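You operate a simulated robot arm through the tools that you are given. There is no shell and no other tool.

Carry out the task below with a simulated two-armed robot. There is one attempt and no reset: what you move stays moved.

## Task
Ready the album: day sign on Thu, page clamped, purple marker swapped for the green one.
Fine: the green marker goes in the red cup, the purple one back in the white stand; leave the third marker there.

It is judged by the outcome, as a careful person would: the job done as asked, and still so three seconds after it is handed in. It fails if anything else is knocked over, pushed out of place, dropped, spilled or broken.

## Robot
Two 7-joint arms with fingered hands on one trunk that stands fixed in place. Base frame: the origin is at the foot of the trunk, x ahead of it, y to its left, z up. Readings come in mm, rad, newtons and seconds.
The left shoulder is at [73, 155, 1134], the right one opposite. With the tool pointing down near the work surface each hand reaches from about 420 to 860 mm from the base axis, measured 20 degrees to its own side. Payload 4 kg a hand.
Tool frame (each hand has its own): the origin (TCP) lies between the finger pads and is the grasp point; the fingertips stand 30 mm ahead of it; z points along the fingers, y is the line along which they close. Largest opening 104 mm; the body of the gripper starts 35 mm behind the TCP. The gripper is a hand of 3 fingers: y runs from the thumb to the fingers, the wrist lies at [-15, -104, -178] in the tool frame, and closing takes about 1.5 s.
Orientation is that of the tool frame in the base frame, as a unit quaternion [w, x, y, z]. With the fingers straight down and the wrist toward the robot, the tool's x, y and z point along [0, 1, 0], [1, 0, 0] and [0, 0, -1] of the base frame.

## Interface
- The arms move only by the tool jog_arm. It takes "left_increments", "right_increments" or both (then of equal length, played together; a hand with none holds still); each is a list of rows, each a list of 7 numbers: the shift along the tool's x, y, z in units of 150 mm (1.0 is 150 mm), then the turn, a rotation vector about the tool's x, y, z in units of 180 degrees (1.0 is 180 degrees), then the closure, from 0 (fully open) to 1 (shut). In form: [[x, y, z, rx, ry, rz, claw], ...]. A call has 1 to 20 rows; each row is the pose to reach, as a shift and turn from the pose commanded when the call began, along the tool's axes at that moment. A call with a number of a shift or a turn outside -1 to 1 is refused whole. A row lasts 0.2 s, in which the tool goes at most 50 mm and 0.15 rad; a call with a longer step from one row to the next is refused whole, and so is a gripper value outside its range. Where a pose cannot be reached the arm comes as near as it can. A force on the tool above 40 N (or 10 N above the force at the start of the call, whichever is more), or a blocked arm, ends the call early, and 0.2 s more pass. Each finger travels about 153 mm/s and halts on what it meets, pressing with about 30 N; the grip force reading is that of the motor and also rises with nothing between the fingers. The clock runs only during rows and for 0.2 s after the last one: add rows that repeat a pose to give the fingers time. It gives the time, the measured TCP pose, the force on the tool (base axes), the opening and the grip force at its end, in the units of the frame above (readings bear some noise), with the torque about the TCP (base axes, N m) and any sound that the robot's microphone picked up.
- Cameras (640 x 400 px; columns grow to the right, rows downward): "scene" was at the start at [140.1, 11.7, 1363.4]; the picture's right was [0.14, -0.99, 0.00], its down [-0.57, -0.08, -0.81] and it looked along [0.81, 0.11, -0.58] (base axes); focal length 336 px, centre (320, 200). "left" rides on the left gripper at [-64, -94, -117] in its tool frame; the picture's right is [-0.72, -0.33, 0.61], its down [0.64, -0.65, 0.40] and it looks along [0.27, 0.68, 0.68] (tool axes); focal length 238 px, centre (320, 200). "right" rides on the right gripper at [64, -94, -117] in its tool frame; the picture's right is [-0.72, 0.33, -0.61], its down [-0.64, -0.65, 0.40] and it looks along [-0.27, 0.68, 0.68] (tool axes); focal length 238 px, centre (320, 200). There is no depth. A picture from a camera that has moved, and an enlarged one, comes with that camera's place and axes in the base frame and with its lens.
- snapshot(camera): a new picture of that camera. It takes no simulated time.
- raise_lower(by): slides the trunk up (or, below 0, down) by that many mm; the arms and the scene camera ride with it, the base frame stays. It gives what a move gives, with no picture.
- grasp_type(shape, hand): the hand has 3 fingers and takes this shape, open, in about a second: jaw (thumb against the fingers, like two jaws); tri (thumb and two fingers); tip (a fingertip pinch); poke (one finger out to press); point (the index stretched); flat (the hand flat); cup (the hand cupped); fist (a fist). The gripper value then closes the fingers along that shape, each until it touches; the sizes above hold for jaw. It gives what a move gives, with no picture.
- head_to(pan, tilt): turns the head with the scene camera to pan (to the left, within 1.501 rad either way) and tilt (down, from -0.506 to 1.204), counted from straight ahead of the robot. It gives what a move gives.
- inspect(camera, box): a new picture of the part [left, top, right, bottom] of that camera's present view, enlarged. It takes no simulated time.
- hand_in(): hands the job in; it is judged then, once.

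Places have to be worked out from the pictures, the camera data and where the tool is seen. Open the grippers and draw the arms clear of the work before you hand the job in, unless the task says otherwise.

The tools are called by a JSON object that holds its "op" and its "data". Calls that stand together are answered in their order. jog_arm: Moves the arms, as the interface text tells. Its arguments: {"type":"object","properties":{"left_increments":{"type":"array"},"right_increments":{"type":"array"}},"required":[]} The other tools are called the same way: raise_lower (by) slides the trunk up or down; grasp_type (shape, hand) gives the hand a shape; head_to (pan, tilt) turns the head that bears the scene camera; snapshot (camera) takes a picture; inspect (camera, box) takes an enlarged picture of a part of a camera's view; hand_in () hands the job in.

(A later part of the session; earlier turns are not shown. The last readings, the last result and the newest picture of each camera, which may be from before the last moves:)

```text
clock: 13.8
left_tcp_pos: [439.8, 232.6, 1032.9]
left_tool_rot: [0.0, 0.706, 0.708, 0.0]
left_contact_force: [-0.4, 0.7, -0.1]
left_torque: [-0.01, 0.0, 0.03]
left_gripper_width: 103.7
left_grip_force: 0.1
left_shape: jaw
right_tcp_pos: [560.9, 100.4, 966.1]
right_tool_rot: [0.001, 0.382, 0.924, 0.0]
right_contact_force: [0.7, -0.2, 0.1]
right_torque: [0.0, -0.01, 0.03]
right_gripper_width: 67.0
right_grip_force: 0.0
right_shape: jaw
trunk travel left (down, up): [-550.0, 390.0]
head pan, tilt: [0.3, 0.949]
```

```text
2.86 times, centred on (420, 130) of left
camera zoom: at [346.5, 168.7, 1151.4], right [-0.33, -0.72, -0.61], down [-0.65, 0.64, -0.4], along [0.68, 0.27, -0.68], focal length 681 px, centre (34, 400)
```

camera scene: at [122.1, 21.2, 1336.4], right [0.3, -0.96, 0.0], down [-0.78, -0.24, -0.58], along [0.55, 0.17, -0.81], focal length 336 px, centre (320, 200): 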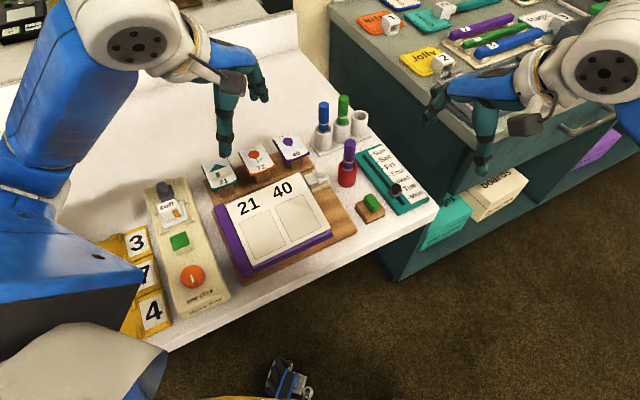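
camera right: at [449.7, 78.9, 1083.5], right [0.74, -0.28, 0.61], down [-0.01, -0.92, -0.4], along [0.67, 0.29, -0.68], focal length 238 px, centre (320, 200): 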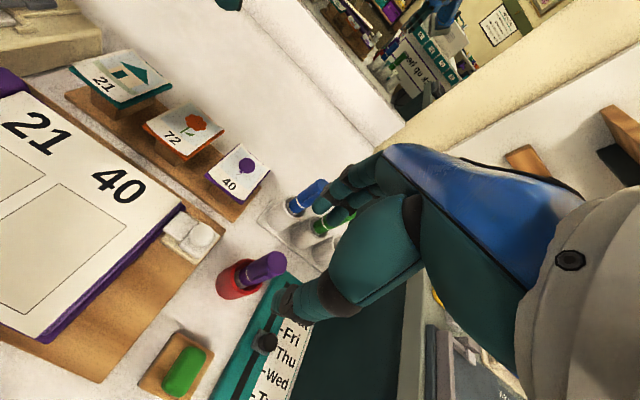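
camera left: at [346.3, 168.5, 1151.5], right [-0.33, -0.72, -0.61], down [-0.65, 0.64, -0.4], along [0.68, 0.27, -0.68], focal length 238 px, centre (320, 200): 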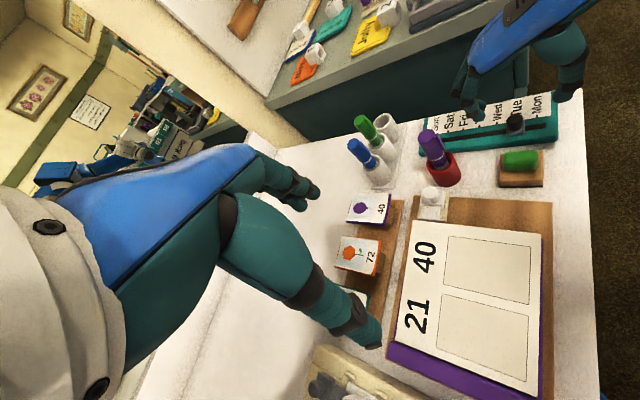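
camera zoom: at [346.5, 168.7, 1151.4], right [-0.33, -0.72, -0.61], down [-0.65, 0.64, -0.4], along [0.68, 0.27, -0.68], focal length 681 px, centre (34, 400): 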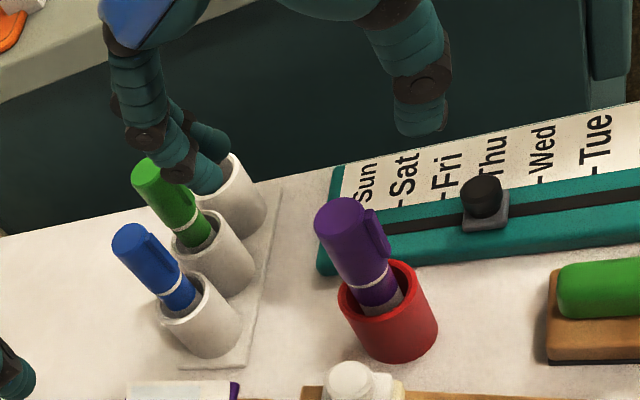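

The hand is centred over the purple marker (axis about [559.5,100] at grip height). I descend to TCP z≈872, tips just above the cup's rim, and close slowly.

{"op": "jog_arm", "data": {"right_increments": [[0.005, -0.005, 0.12, 0, 0, 0, 0.35], [0.005, -0.005, 0.24, 0, 0, 0, 0.35], [0.005, -0.005, 0.36, 0, 0, 0, 0.35], [0.005, -0.005, 0.46, 0, 0, 0, 0.35], [0.005, -0.005, 0.55, 0, 0, 0, 0.35], [0.005, -0.005, 0.627, 0, 0, 0, 0.35], [0.005, -0.005, 0.627, 0, 0, 0, 0.45], [0.005, -0.005, 0.627, 0, 0, 0, 0.55], [0.005, -0.005, 0.627, 0, 0, 0, 0.65], [0.005, -0.005, 0.627, 0, 0, 0, 0.75], [0.005, -0.005, 0.627, 0, 0, 0, 0.8], [0.005, -0.005, 0.627, 0, 0, 0, 0.85], [0.005, -0.005, 0.627, 0, 0, 0, 0.9], [0.005, -0.005, 0.627, 0, 0, 0, 0.95], [0.005, -0.005, 0.627, 0, 0, 0, 1.0], [0.005, -0.005, 0.627, 0, 0, 0, 1.0], [0.005, -0.005, 0.627, 0, 0, 0, 1.0]]}}

{"op": "inspect", "data": {"camera": "right", "box": [240, 150, 380, 300]}}

{"op": "inspect", "data": {"camera": "scene", "box": [300, 90, 420, 200]}}

{"op": "inspect", "data": {"camera": "left", "box": [340, 60, 500, 200]}}

```text
clock: 17.4
left_tcp_pos: [439.8, 232.6, 1033.6]
left_tool_rot: [0.001, 0.706, 0.708, 0.0]
left_contact_force: [0.0, -0.5, -0.1]
left_torque: [-0.03, -0.01, -0.02]
left_gripper_width: 103.5
left_grip_force: 0.0
left_shape: jaw
right_tcp_pos: [558.4, 98.5, 872.5]
right_tool_rot: [0.0, 0.382, 0.924, -0.001]
right_contact_force: [-0.5, -0.2, 0.1]
right_torque: [0.06, 0.01, -0.01]
right_gripper_width: 13.0
right_grip_force: 30.3
right_shape: jaw
trunk travel left (down, up): [-550.0, 390.0]
head pan, tilt: [0.3, 0.949]
```

```text
2.67 times, centred on (310, 225) of right
camera zoom: at [446.9, 78.1, 990.4], right [0.74, -0.28, 0.61], down [-0.01, -0.92, -0.4], along [0.67, 0.29, -0.68], focal length 636 px, centre (347, 133)
```

zoom: 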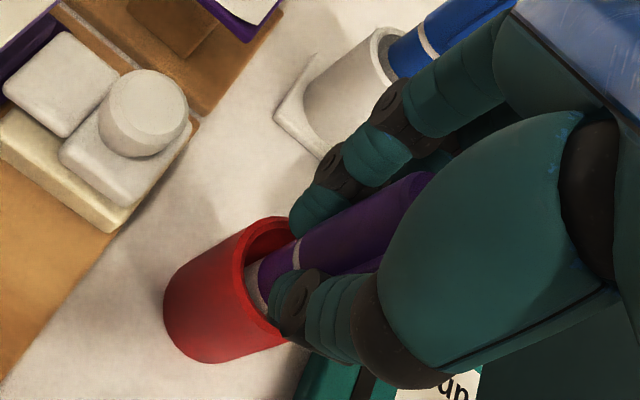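

```text
3.64 times, centred on (360, 145) of scene
camera zoom: at [122.5, 22.3, 1336.4], right [0.3, -0.96, 0.0], down [-0.78, -0.24, -0.58], along [0.55, 0.17, -0.81], focal length 1221 px, centre (174, 400)
```

zoom: 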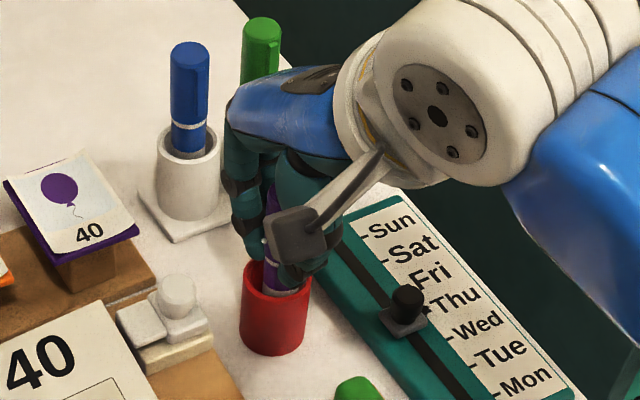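

```text
2.86 times, centred on (420, 130) of left
camera zoom: at [346.5, 168.9, 1151.4], right [-0.33, -0.72, -0.61], down [-0.65, 0.64, -0.41], along [0.68, 0.27, -0.68], focal length 681 px, centre (34, 400)
```

zoom: 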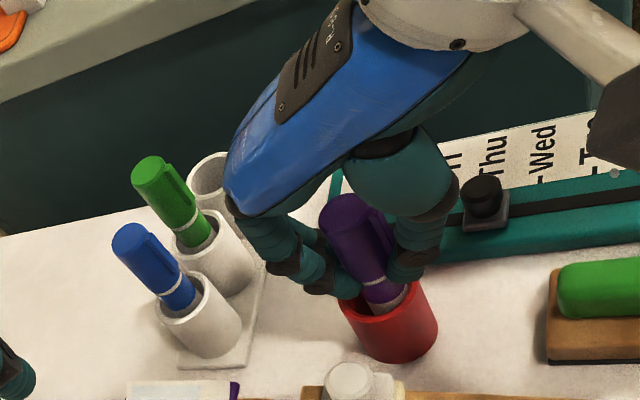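

Purple is gripped (30 N, width 13). I lift it straight up, slowly at first, about 125 mm.

{"op": "jog_arm", "data": {"right_increments": [[0, 0, -0.04, 0, 0, 0, 1.0], [0, 0, -0.1, 0, 0, 0, 1.0], [0, 0, -0.17, 0, 0, 0, 1.0], [0, 0, -0.25, 0, 0, 0, 1.0], [0, 0, -0.35, 0, 0, 0, 1.0], [0, 0, -0.45, 0, 0, 0, 1.0], [0, 0, -0.55, 0, 0, 0, 1.0], [0, 0, -0.65, 0, 0, 0, 1.0], [0, 0, -0.75, 0, 0, 0, 1.0], [0, 0, -0.85, 0, 0, 0, 1.0], [0, 0, -0.85, 0, 0, 0, 1.0]]}}

{"op": "snapshot", "data": {"camera": "right"}}

{"op": "inspect", "data": {"camera": "scene", "box": [300, 50, 440, 200]}}

{"op": "inspect", "data": {"camera": "left", "box": [340, 0, 540, 200]}}

```text
clock: 19.8
left_tcp_pos: [439.3, 232.8, 1033.0]
left_tool_rot: [-0.001, 0.706, 0.708, 0.0]
left_contact_force: [-0.4, 0.9, -0.5]
left_torque: [0.02, -0.01, 0.0]
left_gripper_width: 103.5
left_grip_force: 0.0
left_shape: jaw
right_tcp_pos: [558.9, 99.4, 1000.1]
right_tool_rot: [0.0, 0.382, 0.924, 0.0]
right_contact_force: [0.3, -0.1, -0.5]
right_torque: [-0.01, 0.02, -0.01]
right_gripper_width: 13.2
right_grip_force: 30.4
right_shape: jaw
trunk travel left (down, up): [-550.0, 390.0]
head pan, tilt: [0.3, 0.949]
```

```text
taken
camera right: at [447.0, 78.2, 1117.9], right [0.74, -0.28, 0.61], down [-0.01, -0.92, -0.4], along [0.67, 0.29, -0.68], focal length 238 px, centre (320, 200)
```

right: 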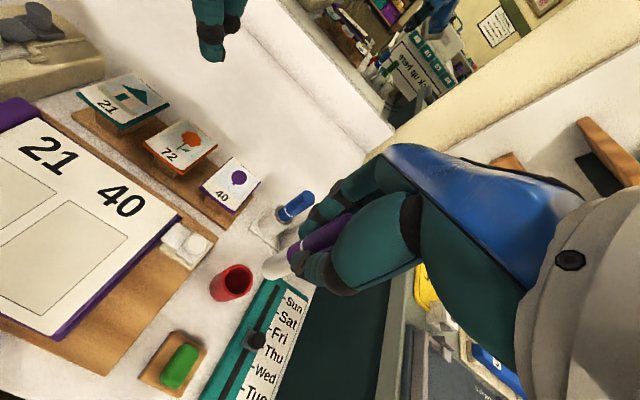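

```text
2.67 times, centred on (370, 125) of scene
camera zoom: at [122.6, 22.3, 1336.4], right [0.3, -0.96, 0.0], down [-0.78, -0.24, -0.58], along [0.55, 0.17, -0.81], focal length 895 px, centre (187, 400)
```

zoom: 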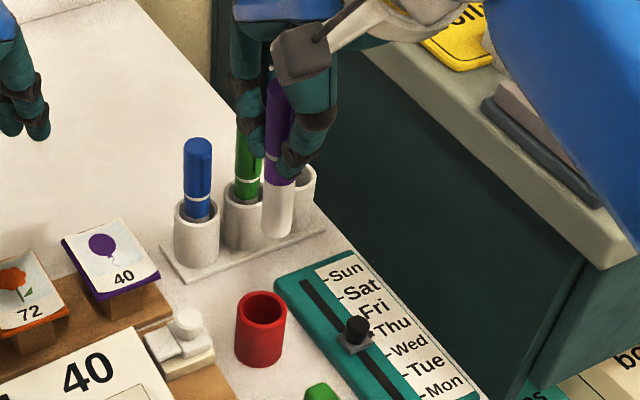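

```text
2.00 times, centred on (440, 100) of left
camera zoom: at [346.6, 168.8, 1151.4], right [-0.33, -0.72, -0.61], down [-0.65, 0.64, -0.4], along [0.68, 0.27, -0.68], focal length 477 px, centre (80, 400)
```

zoom: 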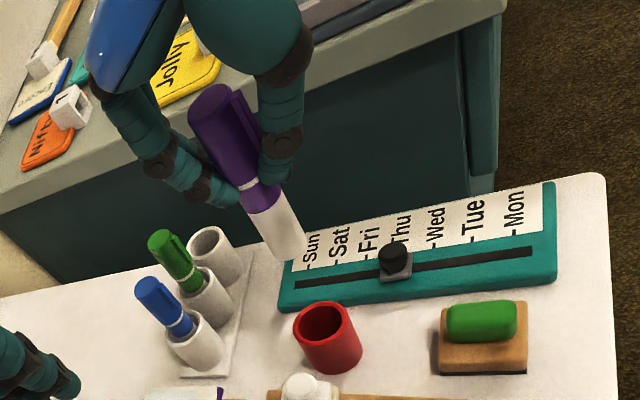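

The purple marker came out cleanly and the red cup stayed put. I'll zoom in to measure where its lower end is relative to the tool before moving to the stand.

{"op": "inspect", "data": {"camera": "right", "box": [220, 180, 380, 300]}}

{"op": "inspect", "data": {"camera": "scene", "box": [370, 60, 430, 150]}}

{"op": "inspect", "data": {"camera": "left", "box": [420, 30, 510, 140]}}

```text
3.33 times, centred on (300, 240) of right
camera zoom: at [447.0, 78.2, 1117.9], right [0.74, -0.28, 0.61], down [-0.01, -0.92, -0.4], along [0.67, 0.29, -0.68], focal length 794 px, centre (387, 67)
```

zoom: 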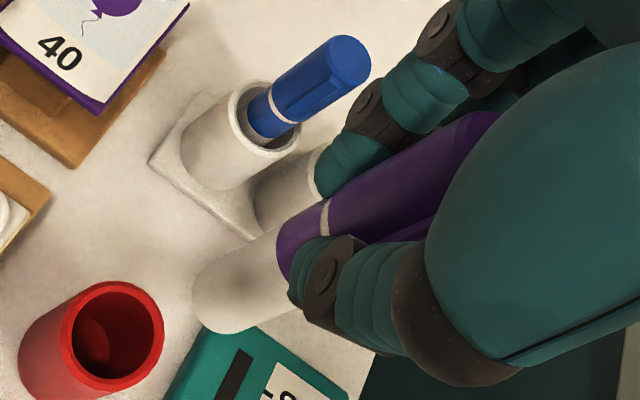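

```text
4.44 times, centred on (400, 105) of scene
camera zoom: at [122.6, 22.3, 1336.4], right [0.3, -0.96, 0.0], down [-0.78, -0.24, -0.58], along [0.55, 0.17, -0.81], focal length 1492 px, centre (-36, 622)
```

zoom: 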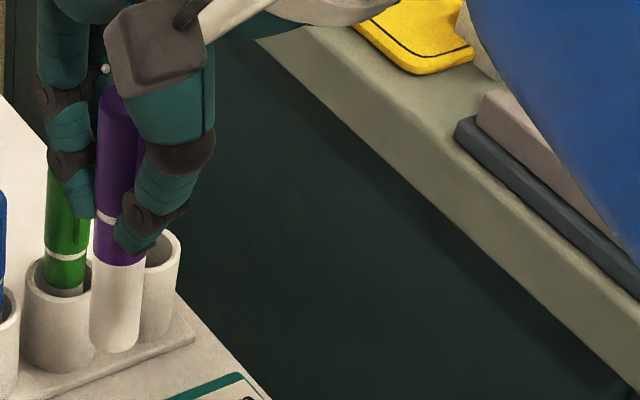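

```text
3.64 times, centred on (465, 85) of left
camera zoom: at [346.6, 168.8, 1151.4], right [-0.33, -0.72, -0.61], down [-0.65, 0.64, -0.4], along [0.68, 0.27, -0.68], focal length 867 px, centre (-207, 618)
```

zoom: 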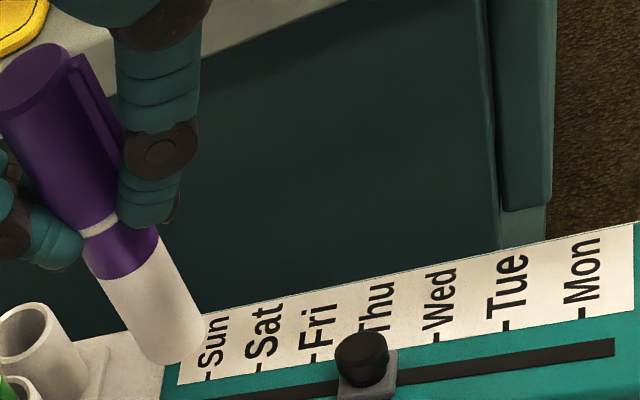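

The marker hangs almost vertical, its bottom at about [561.5,96.3,915], i.e. offset (+2.8,-3.1) from the TCP. I'll carry it over the empty stand hole near [703.5,110.5], keeping height.

{"op": "jog_arm", "data": {"right_increments": [[-0.06, 0.07, 0, 0, 0, 0, 1.0], [-0.15, 0.18, 0, 0, 0, 0, 1.0], [-0.25, 0.31, 0, 0, 0, 0, 1.0], [-0.35, 0.43, 0, 0, 0, 0, 1.0], [-0.45, 0.55, 0, 0, 0, 0, 1.0], [-0.54, 0.66, 0, 0, 0, 0, 1.0], [-0.602, 0.735, 0, 0, 0, 0, 1.0], [-0.602, 0.735, 0, 0, 0, 0, 1.0], [-0.602, 0.735, 0, 0, 0, 0, 1.0]]}}

{"op": "snapshot", "data": {"camera": "right"}}

{"op": "inspect", "data": {"camera": "scene", "box": [310, 40, 410, 150]}}

{"op": "inspect", "data": {"camera": "left", "box": [340, 30, 450, 190]}}

{"op": "inspect", "data": {"camera": "right", "box": [220, 180, 360, 300]}}

```text
clock: 21.8
left_tcp_pos: [440.5, 232.4, 1033.1]
left_tool_rot: [0.0, 0.708, 0.706, -0.001]
left_contact_force: [-0.1, -0.4, -0.5]
left_torque: [0.0, 0.0, 0.01]
left_gripper_width: 103.7
left_grip_force: 0.1
left_shape: jaw
right_tcp_pos: [702.5, 114.8, 1000.0]
right_tool_rot: [0.002, 0.382, 0.924, 0.0]
right_contact_force: [0.8, 0.8, -0.3]
right_torque: [0.01, -0.04, 0.02]
right_gripper_width: 13.0
right_grip_force: 29.8
right_shape: jaw
trunk travel left (down, up): [-550.0, 390.0]
head pan, tilt: [0.3, 0.949]
```

```text
taken
camera right: at [590.6, 92.6, 1117.3], right [0.74, -0.28, 0.61], down [-0.01, -0.92, -0.4], along [0.67, 0.29, -0.68], focal length 238 px, centre (320, 200)
```

right: 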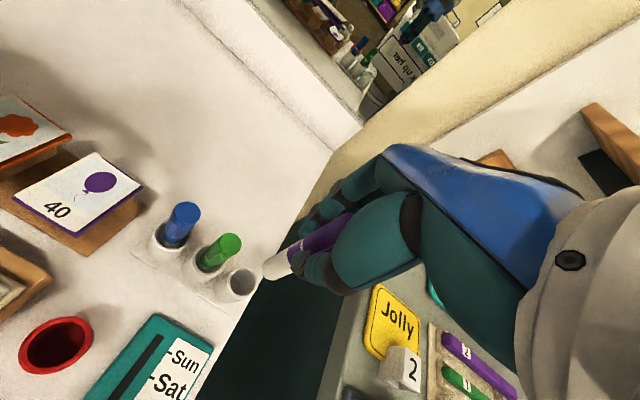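

```text
3.64 times, centred on (360, 95) of scene
camera zoom: at [122.9, 22.6, 1336.3], right [0.3, -0.96, 0.0], down [-0.78, -0.24, -0.58], along [0.55, 0.17, -0.81], focal length 1221 px, centre (174, 582)
```

zoom: 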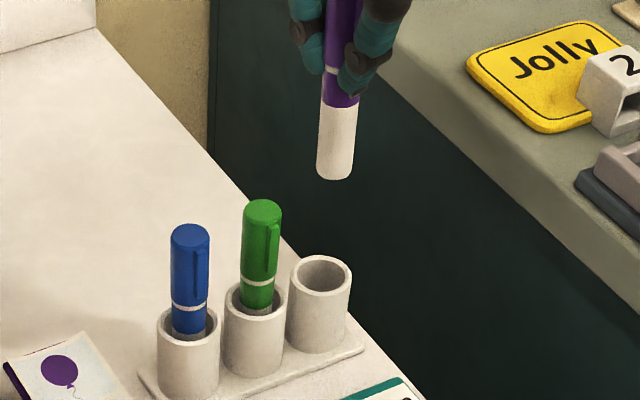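

```text
2.50 times, centred on (395, 110) of left
camera zoom: at [346.5, 168.8, 1151.5], right [-0.33, -0.72, -0.61], down [-0.65, 0.64, -0.41], along [0.68, 0.27, -0.68], focal length 596 px, centre (132, 425)
```

zoom: 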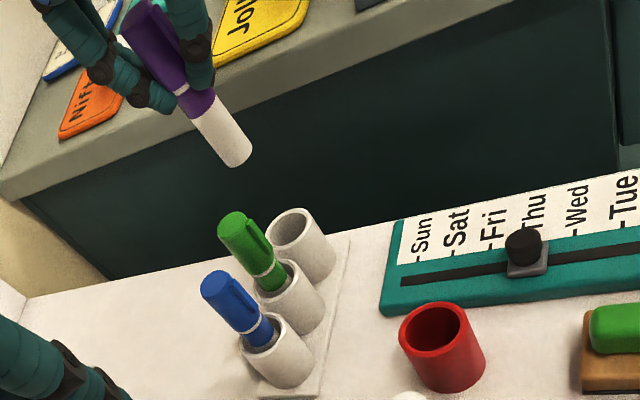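

```text
3.33 times, centred on (290, 240) of right
camera zoom: at [590.6, 92.6, 1117.3], right [0.74, -0.28, 0.61], down [-0.01, -0.92, -0.4], along [0.67, 0.29, -0.68], focal length 794 px, centre (420, 67)
```

zoom: 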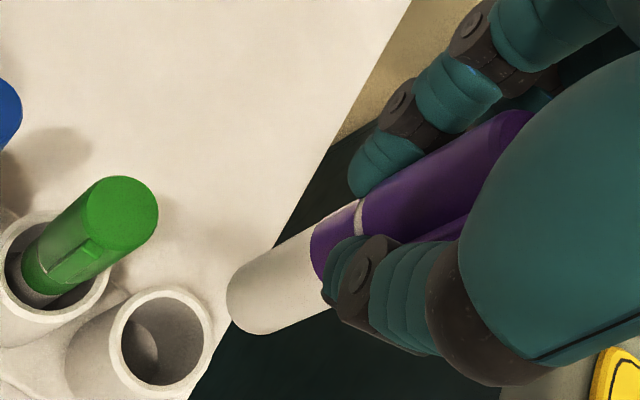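

Views put the marker bottom within about 2–3 mm of the hole centre. I'll lower 64 mm so the bottom is just above the rim, then compare them directly at nearly the same height.

{"op": "jog_arm", "data": {"right_increments": [[0, 0, 0.08, 0, 0, 0, 1.0], [0, 0, 0.17, 0, 0, 0, 1.0], [0, 0, 0.26, 0, 0, 0, 1.0], [0, 0, 0.35, 0, 0, 0, 1.0], [0, 0, 0.427, 0, 0, 0, 1.0], [0, 0, 0.427, 0, 0, 0, 1.0], [0, 0, 0.427, 0, 0, 0, 1.0]]}}

{"op": "inspect", "data": {"camera": "scene", "box": [330, 80, 390, 140]}}

{"op": "inspect", "data": {"camera": "left", "box": [350, 80, 430, 160]}}

{"op": "inspect", "data": {"camera": "right", "box": [220, 200, 340, 320]}}

```text
clock: 23.4
left_tcp_pos: [440.4, 234.2, 1034.1]
left_tool_rot: [0.001, 0.707, 0.708, 0.0]
left_contact_force: [0.2, -0.3, 0.3]
left_torque: [-0.01, 0.02, -0.02]
left_gripper_width: 103.6
left_grip_force: 0.0
left_shape: jaw
right_tcp_pos: [701.2, 113.5, 934.0]
right_tool_rot: [0.001, 0.383, 0.924, 0.0]
right_contact_force: [0.4, -0.1, 0.0]
right_torque: [0.01, 0.0, 0.02]
right_gripper_width: 13.2
right_grip_force: 30.1
right_shape: jaw
trunk travel left (down, up): [-550.0, 390.0]
head pan, tilt: [0.3, 0.949]
```

```text
6.67 times, centred on (360, 110) of scene
camera zoom: at [122.9, 22.7, 1336.3], right [0.3, -0.96, 0.0], down [-0.78, -0.24, -0.58], along [0.55, 0.17, -0.81], focal length 2238 px, centre (53, 800)
```

zoom: 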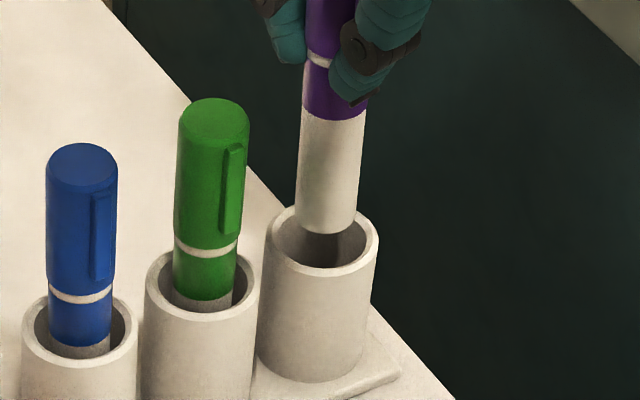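

```text
5.00 times, centred on (390, 120) of left
camera zoom: at [346.5, 168.9, 1151.4], right [-0.33, -0.72, -0.61], down [-0.65, 0.64, -0.4], along [0.68, 0.27, -0.68], focal length 1192 px, centre (-30, 600)
```

zoom: 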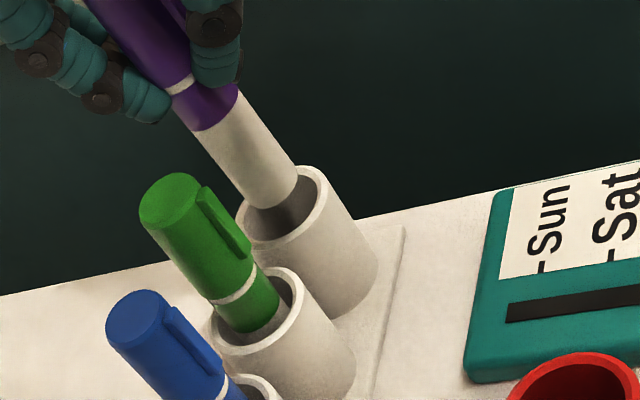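

```text
3.33 times, centred on (280, 260) of right
camera zoom: at [589.8, 92.3, 1052.8], right [0.74, -0.28, 0.61], down [-0.01, -0.92, -0.4], along [0.67, 0.29, -0.68], focal length 794 px, centre (453, 0)
```

zoom: 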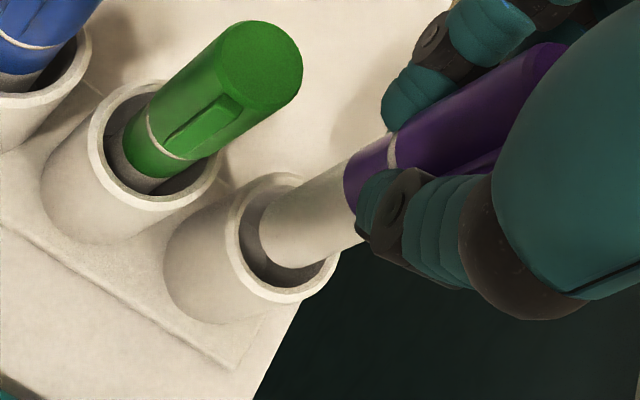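

At this height the marker bottom lies inside the hole's opening (camera estimates average within ~1 mm). I descend slowly 54 mm, leaving the marker a few mm above the floor.

{"op": "jog_arm", "data": {"right_increments": [[-0.005, 0.005, 0.03, 0, 0, 0, 1.0], [-0.005, 0.005, 0.06, 0, 0, 0, 1.0], [-0.005, 0.005, 0.1, 0, 0, 0, 1.0], [-0.005, 0.005, 0.14, 0, 0, 0, 1.0], [-0.005, 0.005, 0.18, 0, 0, 0, 1.0], [-0.005, 0.005, 0.22, 0, 0, 0, 1.0], [-0.005, 0.005, 0.26, 0, 0, 0, 1.0], [-0.005, 0.005, 0.3, 0, 0, 0, 1.0], [-0.005, 0.005, 0.33, 0, 0, 0, 1.0], [-0.005, 0.005, 0.36, 0, 0, 0, 1.0], [-0.005, 0.005, 0.36, 0, 0, 0, 1.0]]}}

{"op": "inspect", "data": {"camera": "scene", "box": [310, 60, 400, 150]}}

{"op": "inspect", "data": {"camera": "left", "box": [340, 70, 440, 180]}}

{"op": "inspect", "data": {"camera": "right", "box": [220, 160, 340, 300]}}

```text
clock: 24.9
left_tcp_pos: [439.6, 233.1, 1034.5]
left_tool_rot: [0.0, 0.706, 0.708, -0.001]
left_contact_force: [-0.4, 0.3, -0.4]
left_torque: [0.01, 0.0, -0.02]
left_gripper_width: 103.7
left_grip_force: 0.1
left_shape: jaw
right_tcp_pos: [706.4, 115.7, 913.8]
right_tool_rot: [0.011, 0.38, 0.925, 0.011]
right_contact_force: [5.8, 0.6, 18.1]
right_torque: [0.02, -0.2, -0.04]
right_gripper_width: 15.5
right_grip_force: 29.5
right_shape: jaw
trunk travel left (down, up): [-550.0, 390.0]
head pan, tilt: [0.3, 0.949]
stopped in row 7 (right hand): the force on the tool passed its limit at 43 N (the readings are from after the stop); the commanded pose is now the measured one
```

```text
4.44 times, centred on (355, 105) of scene
camera zoom: at [121.6, 21.7, 1336.3], right [0.3, -0.96, 0.0], down [-0.78, -0.24, -0.58], along [0.55, 0.17, -0.81], focal length 1492 px, centre (164, 622)
```

zoom: 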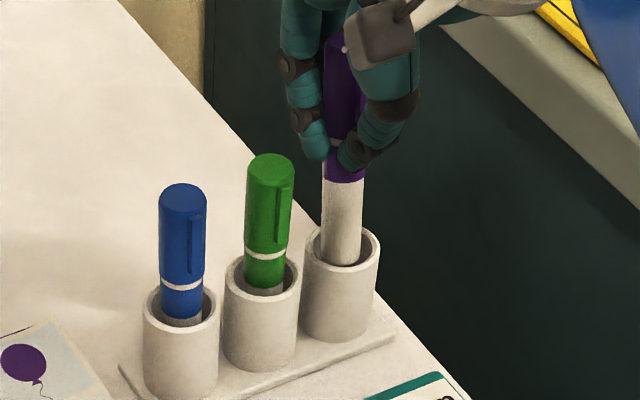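

```text
3.64 times, centred on (390, 125) of left
camera zoom: at [346.8, 168.6, 1151.2], right [-0.33, -0.72, -0.61], down [-0.65, 0.64, -0.4], along [0.68, 0.27, -0.68], focal length 867 px, centre (66, 473)
```

zoom: 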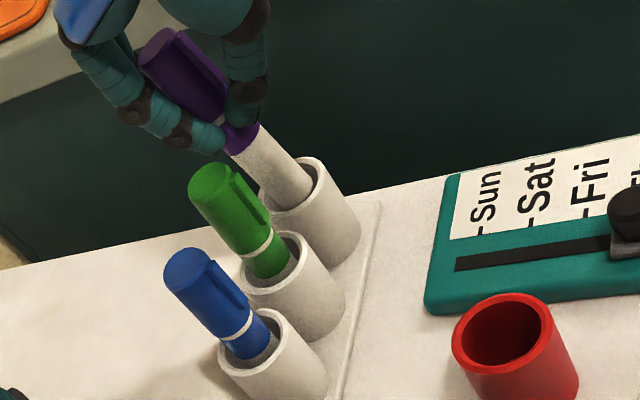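

```text
2.86 times, centred on (280, 230) of right
camera zoom: at [592.0, 93.1, 1027.9], right [0.72, -0.28, 0.63], down [0.01, -0.91, -0.42], along [0.69, 0.3, -0.66], focal length 681 px, centre (434, 114)
```

zoom: 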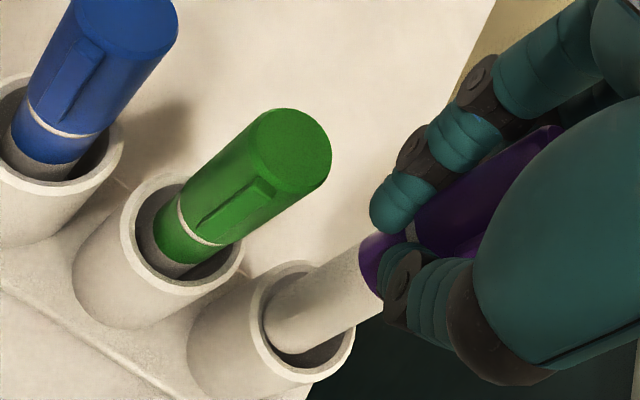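

The marker caught the near (-x) side of the hole's rim and the arm stopped at 43 N; nothing else moved. I back up 25 mm, straighten the tool's slight tilt, and re-measure the marker in the grip.

{"op": "jog_arm", "data": {"right_increments": [[0, 0, -0.03, 0, 0, 0, 1.0], [0, 0, -0.07, 0.003, 0.001, 0.0005, 1.0], [0, 0, -0.12, 0.006, 0.0025, 0.001, 1.0], [0, 0, -0.17, 0.0091, 0.0038, 0.0019, 1.0], [0, 0, -0.17, 0.0091, 0.0038, 0.0019, 1.0], [0, 0, -0.17, 0.0091, 0.0038, 0.0019, 1.0]]}}

{"op": "inspect", "data": {"camera": "scene", "box": [330, 70, 400, 140]}}

{"op": "inspect", "data": {"camera": "left", "box": [350, 80, 430, 160]}}

{"op": "inspect", "data": {"camera": "right", "box": [220, 200, 340, 320]}}

```text
clock: 26.3
left_tcp_pos: [438.4, 232.5, 1033.1]
left_tool_rot: [0.0, 0.708, 0.706, 0.0]
left_contact_force: [-0.3, -0.3, -0.1]
left_torque: [0.0, 0.05, 0.01]
left_gripper_width: 103.3
left_grip_force: 0.1
left_shape: jaw
right_tcp_pos: [704.2, 115.6, 934.6]
right_tool_rot: [-0.005, 0.383, 0.924, -0.004]
right_contact_force: [0.7, -0.2, -0.1]
right_torque: [-0.01, 0.01, 0.01]
right_gripper_width: 13.4
right_grip_force: 29.8
right_shape: jaw
trunk travel left (down, up): [-550.0, 390.0]
head pan, tilt: [0.3, 0.949]
```

```text
5.71 times, centred on (365, 105) of scene
camera zoom: at [123.0, 22.7, 1336.3], right [0.3, -0.96, 0.0], down [-0.78, -0.24, -0.58], along [0.55, 0.17, -0.81], focal length 1918 px, centre (63, 743)
```

zoom: 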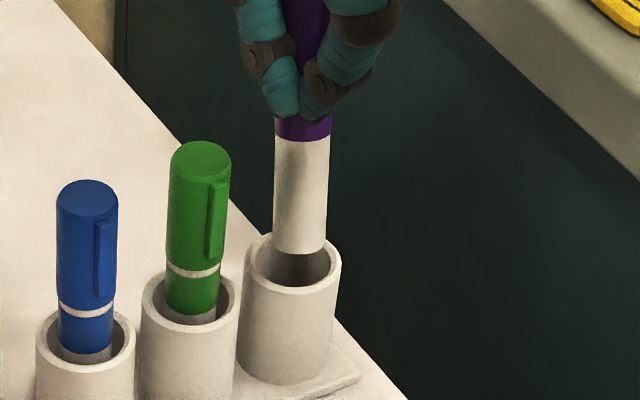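

```text
5.00 times, centred on (390, 120) of left
camera zoom: at [346.3, 168.7, 1151.5], right [-0.33, -0.72, -0.61], down [-0.65, 0.64, -0.41], along [0.68, 0.27, -0.68], focal length 1192 px, centre (-30, 600)
```

zoom: 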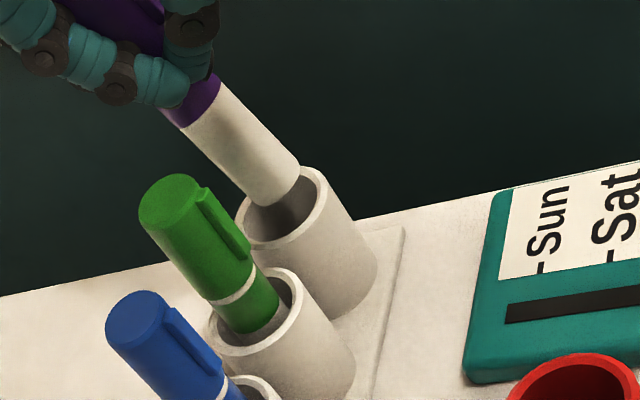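

```text
3.33 times, centred on (280, 260) of right
camera zoom: at [593.4, 95.0, 1053.5], right [0.75, -0.28, 0.61], down [-0.02, -0.92, -0.4], along [0.67, 0.29, -0.69], focal length 794 px, centre (453, 0)
```

zoom: 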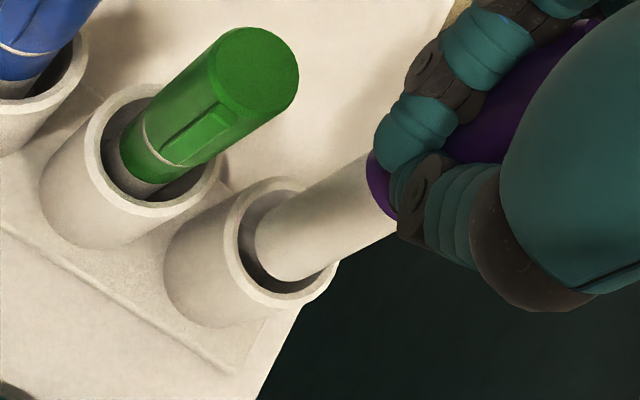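

All three cameras look nearly along x, so x/z can't be separated well; the marker may also have tilted slightly in the grip. I'll bring the left hand (free) out over the empty table area on the left to get a side view with its camera.

{"op": "jog_arm", "data": {"left_increments": [[0.05, 0.12, 0.015, 0, 0, 0.012, 0], [0.11, 0.28, 0.03, 0, 0, 0.026, 0], [0.17, 0.44, 0.05, 0, 0, 0.04, 0], [0.23, 0.6, 0.07, 0, 0, 0.055, 0], [0.29, 0.76, 0.085, 0, 0, 0.07, 0], [0.35, 0.9, 0.1, 0, 0, 0.0833, 0], [0.35, 0.9, 0.1, 0, 0, 0.0833, 0]]}}

{"op": "snapshot", "data": {"camera": "left"}}

{"op": "snapshot", "data": {"camera": "scene"}}

```text
clock: 27.9
left_tcp_pos: [572.9, 286.4, 1018.9]
left_tool_rot: [0.0, 0.793, 0.609, 0.0]
left_contact_force: [-0.5, -0.3, 0.9]
left_torque: [0.01, 0.02, 0.01]
left_gripper_width: 103.4
left_grip_force: 0.0
left_shape: jaw
right_tcp_pos: [703.3, 115.5, 934.9]
right_tool_rot: [-0.004, 0.383, 0.924, -0.004]
right_contact_force: [0.2, 0.2, 0.0]
right_torque: [0.0, 0.0, 0.04]
right_gripper_width: 13.0
right_grip_force: 30.5
right_shape: jaw
trunk travel left (down, up): [-550.0, 390.0]
head pan, tilt: [0.3, 0.949]
```

```text
taken
camera left: at [466.4, 248.5, 1137.5], right [-0.5, -0.61, -0.61], down [-0.46, 0.79, -0.41], along [0.73, 0.08, -0.68], focal length 238 px, centre (320, 200)
```

left: 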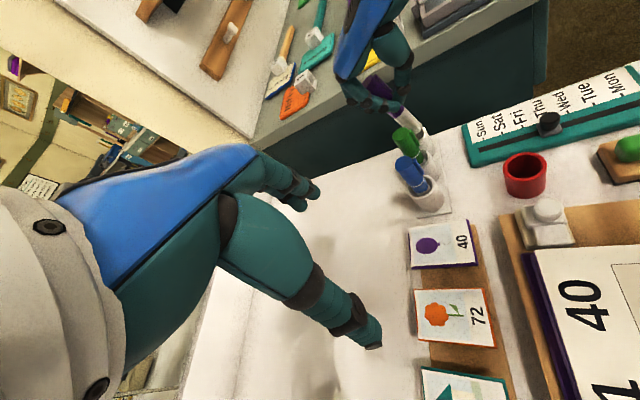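

```text
taken
camera scene: at [122.8, 23.0, 1336.3], right [0.3, -0.96, 0.0], down [-0.78, -0.24, -0.58], along [0.55, 0.17, -0.81], focal length 336 px, centre (320, 200)
```

scene: 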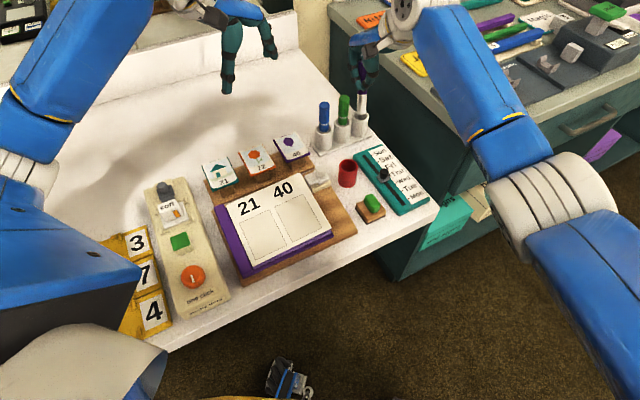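

The left hand moved freely. I continue it forward-left to get the side view of the stand and the held marker.

{"op": "jog_arm", "data": {"left_increments": [[0.09, 0.09, 0.04, 0, 0, 0.014, 0], [0.19, 0.2, 0.08, 0, 0, 0.03, 0], [0.29, 0.31, 0.13, 0, 0, 0.046, 0], [0.4, 0.43, 0.18, 0, 0, 0.064, 0], [0.508, 0.544, 0.233, 0, 0, 0.0833, 0], [0.508, 0.544, 0.233, 0, 0, 0.0833, 0]]}}

{"op": "snapshot", "data": {"camera": "left"}}

{"op": "inspect", "data": {"camera": "left", "box": [390, 40, 490, 170]}}

```text
clock: 29.3
left_tcp_pos: [672.9, 337.8, 983.4]
left_tool_rot: [0.001, 0.866, 0.5, 0.0]
left_contact_force: [-0.3, 0.1, 0.1]
left_torque: [-0.01, -0.01, -0.02]
left_gripper_width: 103.7
left_grip_force: 0.1
left_shape: jaw
right_tcp_pos: [704.4, 115.2, 933.4]
right_tool_rot: [-0.004, 0.384, 0.923, -0.005]
right_contact_force: [-0.3, -0.4, -0.2]
right_torque: [-0.04, -0.01, -0.02]
right_gripper_width: 13.3
right_grip_force: 30.4
right_shape: jaw
trunk travel left (down, up): [-550.0, 390.0]
head pan, tilt: [0.3, 0.949]
```

```text
taken
camera left: at [560.2, 328.7, 1101.6], right [-0.64, -0.46, -0.61], down [-0.24, 0.88, -0.41], along [0.73, -0.11, -0.68], focal length 238 px, centre (320, 200)
```

left: 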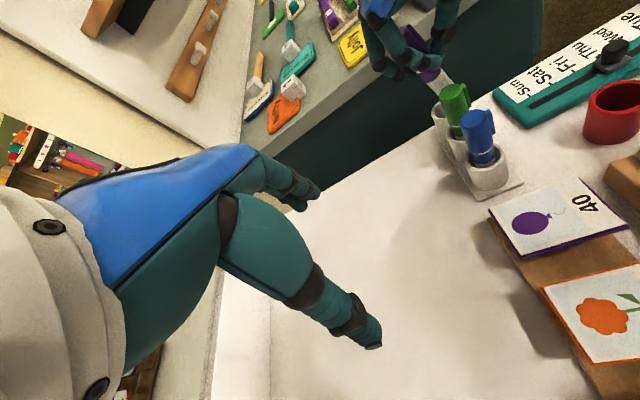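

```text
3.08 times, centred on (440, 105) of left
camera zoom: at [560.2, 328.7, 1101.6], right [-0.64, -0.46, -0.61], down [-0.24, 0.88, -0.41], along [0.73, -0.11, -0.68], focal length 733 px, centre (-49, 492)
```

zoom: 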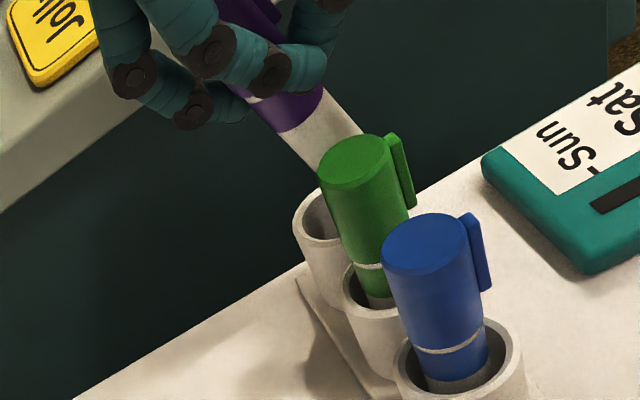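

The side view shows the purple marker tilted about 14° in the grip, its bottom toward the thumb side (-e_u), after touching the rim. I'll raise it 15 mm, pitch the right tool by −13.5° about its x to make the marker vertical, and shift the left camera 70 mm forward for an unobstructed view.

{"op": "jog_arm", "data": {"right_increments": [[0, 0, -0.05, 0, 0, 0, 1.0], [0, 0, -0.1, -0.015, 0, 0, 1.0], [0, 0, -0.1, -0.03, 0, 0, 1.0], [0, 0, -0.1, -0.045, 0, 0, 1.0], [0, 0, -0.1, -0.06, 0, 0, 1.0], [0, 0, -0.1, -0.075, 0, 0, 1.0], [0, 0, -0.1, -0.075, 0, 0, 1.0]], "left_increments": [[0.04, 0.07, 0, 0, 0, 0, 0], [0.08, 0.14, 0, 0, 0, 0, 0], [0.13, 0.22, 0, 0, 0, 0, 0], [0.18, 0.31, 0, 0, 0, 0, 0], [0.233, 0.404, 0, 0, 0, 0, 0], [0.233, 0.404, 0, 0, 0, 0, 0], [0.233, 0.404, 0, 0, 0, 0, 0]]}}

{"op": "inspect", "data": {"camera": "left", "box": [380, 20, 520, 160]}}

{"op": "inspect", "data": {"camera": "scene", "box": [310, 60, 400, 150]}}

{"op": "inspect", "data": {"camera": "right", "box": [200, 160, 340, 320]}}

```text
clock: 30.9
left_tcp_pos: [743.8, 337.1, 983.5]
left_tool_rot: [0.001, 0.866, 0.5, 0.001]
left_contact_force: [0.2, 0.5, -0.9]
left_torque: [0.02, -0.01, 0.02]
left_gripper_width: 103.8
left_grip_force: 0.0
left_shape: jaw
right_tcp_pos: [704.8, 116.4, 949.6]
right_tool_rot: [0.041, 0.381, 0.918, 0.104]
right_contact_force: [-0.4, -0.5, -0.1]
right_torque: [0.04, 0.02, -0.03]
right_gripper_width: 13.4
right_grip_force: 30.0
right_shape: jaw
trunk travel left (down, up): [-550.0, 390.0]
head pan, tilt: [0.3, 0.949]
```

```text
2.86 times, centred on (450, 90) of left
camera zoom: at [630.7, 328.5, 1101.2], right [-0.64, -0.46, -0.61], down [-0.25, 0.88, -0.41], along [0.73, -0.11, -0.68], focal length 681 px, centre (-51, 514)
```

zoom: 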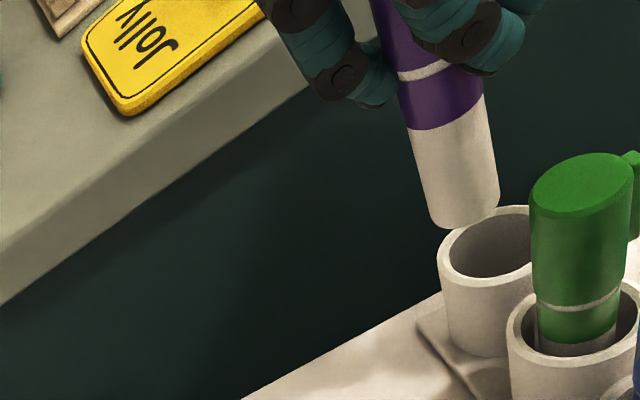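

```text
4.44 times, centred on (355, 105) of scene
camera zoom: at [123.6, 22.9, 1336.3], right [0.3, -0.96, 0.0], down [-0.78, -0.24, -0.58], along [0.55, 0.17, -0.82], focal length 1492 px, centre (164, 622)
```

zoom: 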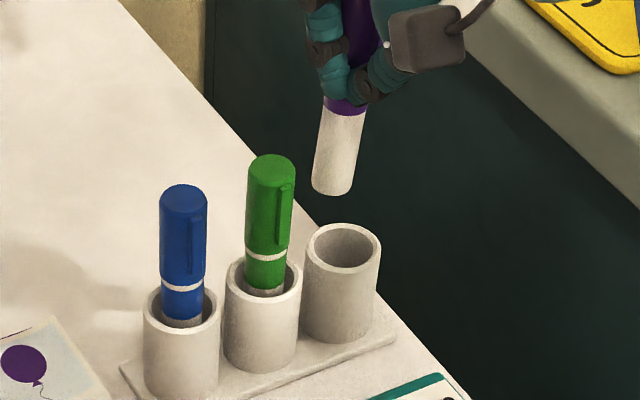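

```text
2.50 times, centred on (270, 240) of right
camera zoom: at [576.1, 77.2, 1043.5], right [0.64, -0.38, 0.67], down [0.06, -0.84, -0.54], along [0.77, 0.39, -0.51], focal length 596 px, centre (445, 100)
```

zoom: 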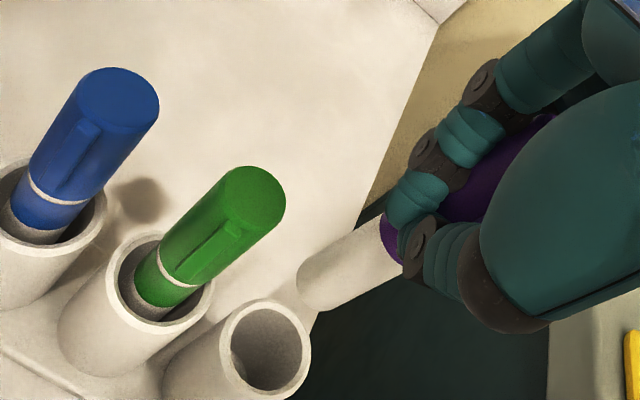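

The left side view is now clear: hole rim centre at about [708.4,110.8,836] and the marker bottom at about [714,120.5,870], nearly vertical. I shift by (-5.5,-9.8) and down 22 mm (in the tilted tool's axes), then re-check just above the rim.

{"op": "jog_arm", "data": {"right_increments": [[-0.005, -0.025, 0.03, 0, 0, 0, 1.0], [-0.01, -0.05, 0.06, 0, 0, 0, 1.0], [-0.016, -0.078, 0.095, 0, 0, 0, 1.0], [-0.021, -0.103, 0.127, 0, 0, 0, 1.0], [-0.021, -0.103, 0.127, 0, 0, 0, 1.0], [-0.021, -0.103, 0.127, 0, 0, 0, 1.0]]}}

{"op": "inspect", "data": {"camera": "left", "box": [420, 40, 500, 140]}}

{"op": "inspect", "data": {"camera": "scene", "box": [330, 70, 400, 140]}}

{"op": "inspect", "data": {"camera": "right", "box": [220, 180, 340, 300]}}

```text
clock: 32.3
left_tcp_pos: [743.1, 336.1, 983.8]
left_tool_rot: [0.001, 0.866, 0.501, 0.001]
left_contact_force: [-0.3, 0.5, -0.9]
left_torque: [-0.03, 0.02, -0.01]
left_gripper_width: 103.8
left_grip_force: 0.0
left_shape: jaw
right_tcp_pos: [699.7, 106.1, 926.9]
right_tool_rot: [0.041, 0.382, 0.917, 0.104]
right_contact_force: [-0.2, 0.2, 0.2]
right_torque: [0.0, 0.0, -0.02]
right_gripper_width: 13.1
right_grip_force: 30.4
right_shape: jaw
trunk travel left (down, up): [-550.0, 390.0]
head pan, tilt: [0.3, 0.949]
```

```text
4.00 times, centred on (460, 90) of left
camera zoom: at [630.7, 328.2, 1101.3], right [-0.64, -0.46, -0.61], down [-0.25, 0.88, -0.41], along [0.73, -0.11, -0.68], focal length 953 px, centre (-240, 640)
```

zoom: 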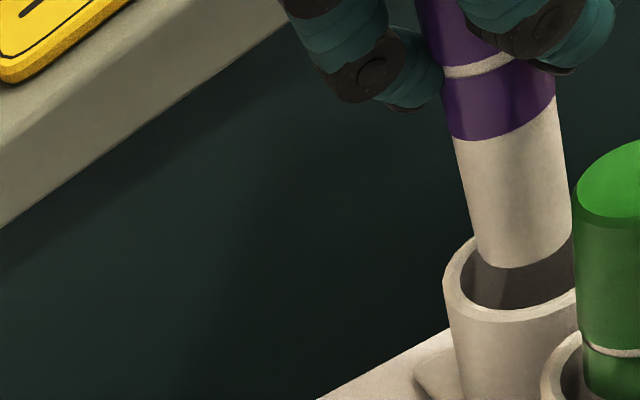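

```text
5.71 times, centred on (365, 105) of scene
camera zoom: at [123.6, 22.6, 1336.3], right [0.3, -0.96, 0.0], down [-0.78, -0.24, -0.58], along [0.55, 0.17, -0.82], focal length 1918 px, centre (63, 743)
```

zoom: 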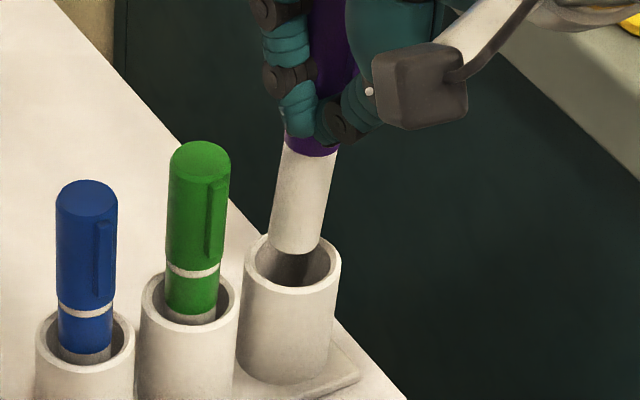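

```text
3.33 times, centred on (280, 240) of right
camera zoom: at [571.5, 67.6, 1021.2], right [0.64, -0.38, 0.67], down [0.06, -0.84, -0.54], along [0.77, 0.39, -0.51], focal length 794 px, centre (453, 67)
```

zoom: 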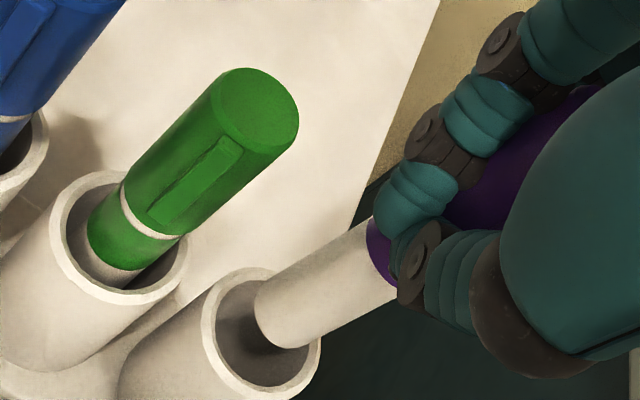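

Now the marker bottom is within about 1 mm of the hole centre and 12 mm above the rim. I lower it straight down 48 mm in small steps.

{"op": "jog_arm", "data": {"right_increments": [[0.0003, -0.0076, 0.031, 0, 0, 0, 1.0], [0.0005, -0.0151, 0.062, 0, 0, 0, 1.0], [0.0008, -0.0227, 0.093, 0, 0, 0, 1.0], [0.001, -0.0303, 0.124, 0, 0, 0, 1.0], [0.0013, -0.0378, 0.156, 0, 0, 0, 1.0], [0.0015, -0.0454, 0.187, 0, 0, 0, 1.0], [0.0018, -0.053, 0.218, 0, 0, 0, 1.0], [0.002, -0.0606, 0.249, 0, 0, 0, 1.0], [0.0023, -0.0681, 0.28, 0, 0, 0, 1.0], [0.0025, -0.0757, 0.311, 0, 0, 0, 1.0], [0.0025, -0.0757, 0.311, 0, 0, 0, 1.0]]}}

{"op": "inspect", "data": {"camera": "left", "box": [400, 20, 520, 160]}}

{"op": "inspect", "data": {"camera": "scene", "box": [310, 60, 400, 150]}}

```text
clock: 34.7
left_tcp_pos: [743.0, 337.4, 983.8]
left_tool_rot: [0.001, 0.865, 0.501, 0.0]
left_contact_force: [0.3, -0.1, -1.0]
left_torque: [0.0, 0.04, 0.02]
left_gripper_width: 103.9
left_grip_force: 0.0
left_shape: jaw
right_tcp_pos: [697.8, 104.9, 879.4]
right_tool_rot: [0.041, 0.382, 0.918, 0.103]
right_contact_force: [-0.2, -0.2, -0.9]
right_torque: [0.01, 0.03, -0.01]
right_gripper_width: 13.1
right_grip_force: 29.9
right_shape: jaw
trunk travel left (down, up): [-550.0, 390.0]
head pan, tilt: [0.3, 0.949]
```

```text
2.86 times, centred on (460, 90) of left
camera zoom: at [630.6, 328.2, 1101.3], right [-0.64, -0.46, -0.61], down [-0.25, 0.88, -0.41], along [0.73, -0.11, -0.68], focal length 681 px, centre (-80, 514)
```

zoom: 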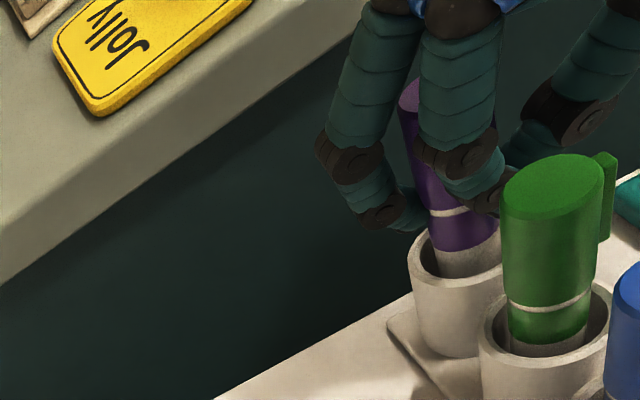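

```text
4.44 times, centred on (355, 105) of scene
camera zoom: at [123.5, 22.6, 1336.3], right [0.3, -0.96, 0.0], down [-0.78, -0.24, -0.58], along [0.55, 0.17, -0.82], focal length 1492 px, centre (164, 622)
```

zoom: 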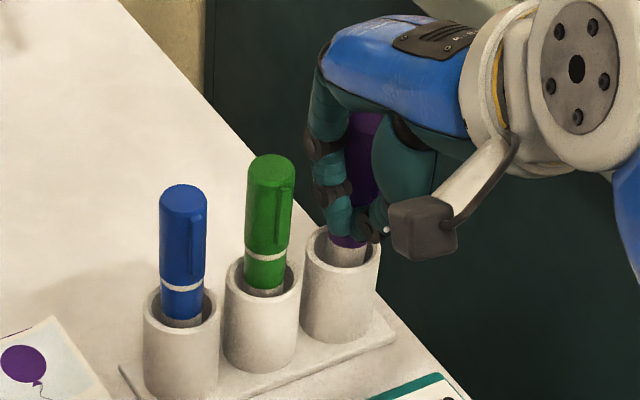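

The marker is well inside the hole with no contact force. I open the fingers and withdraw straight up.

{"op": "jog_arm", "data": {"right_increments": [[0, 0, 0, 0, 0, 0, 0.9], [0, 0, 0, 0, 0, 0, 0.8], [0, 0, 0, 0, 0, 0, 0.7], [0, 0, 0, 0, 0, 0, 0.6], [0, 0, 0, 0, 0, 0, 0.5], [0, 0, 0, 0, 0, 0, 0.4], [0, 0, 0, 0, 0, 0, 0.4], [0.0004, 0.03, -0.13, 0, 0, 0, 0.4], [0.001, 0.065, -0.28, 0, 0, 0, 0.4], [0.0015, 0.1, -0.44, 0, 0, 0, 0.4], [0.002, 0.133, -0.585, 0, 0, 0, 0.4], [0.002, 0.133, -0.585, 0, 0, 0, 0.4]]}}

{"op": "inspect", "data": {"camera": "left", "box": [400, 20, 540, 180]}}

{"op": "inspect", "data": {"camera": "scene", "box": [290, 60, 410, 200]}}

```text
clock: 37.3
left_tcp_pos: [743.5, 338.5, 982.9]
left_tool_rot: [0.0, 0.866, 0.501, -0.001]
left_contact_force: [0.2, -0.3, -0.8]
left_torque: [0.0, 0.0, 0.02]
left_gripper_width: 103.6
left_grip_force: 0.0
left_shape: jaw
right_tcp_pos: [698.2, 105.4, 970.2]
right_tool_rot: [0.04, 0.381, 0.918, 0.105]
right_contact_force: [-0.8, 0.5, 0.2]
right_torque: [0.02, -0.01, 0.04]
right_gripper_width: 62.1
right_grip_force: 0.0
right_shape: jaw
trunk travel left (down, up): [-550.0, 390.0]
head pan, tilt: [0.3, 0.949]
```

```text
2.50 times, centred on (470, 100) of left
camera zoom: at [630.7, 328.2, 1101.2], right [-0.64, -0.46, -0.61], down [-0.25, 0.88, -0.41], along [0.73, -0.11, -0.68], focal length 596 px, centre (-55, 450)
```

zoom: 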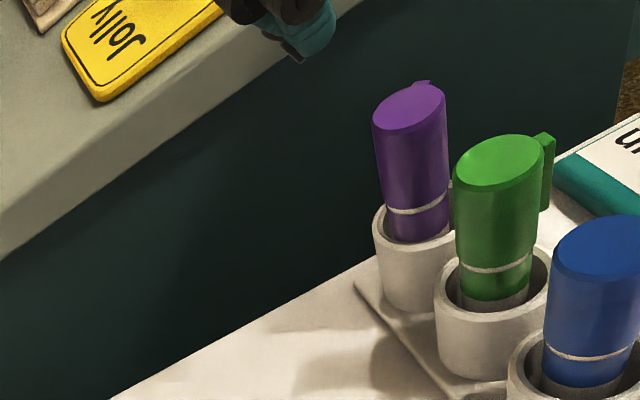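

```text
2.86 times, centred on (350, 130) of scene
camera zoom: at [123.7, 22.6, 1336.2], right [0.3, -0.96, 0.0], down [-0.78, -0.24, -0.58], along [0.55, 0.17, -0.82], focal length 959 px, centre (234, 400)
```

zoom: 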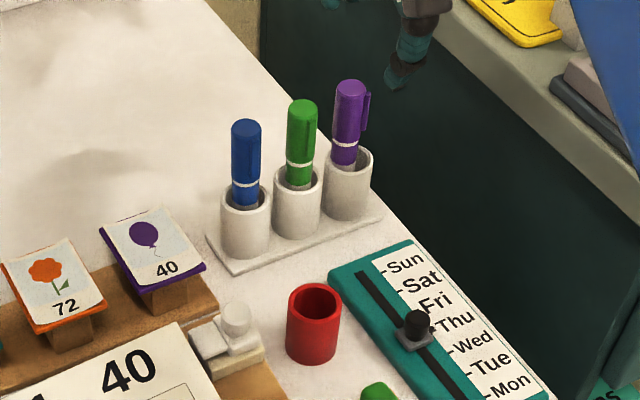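

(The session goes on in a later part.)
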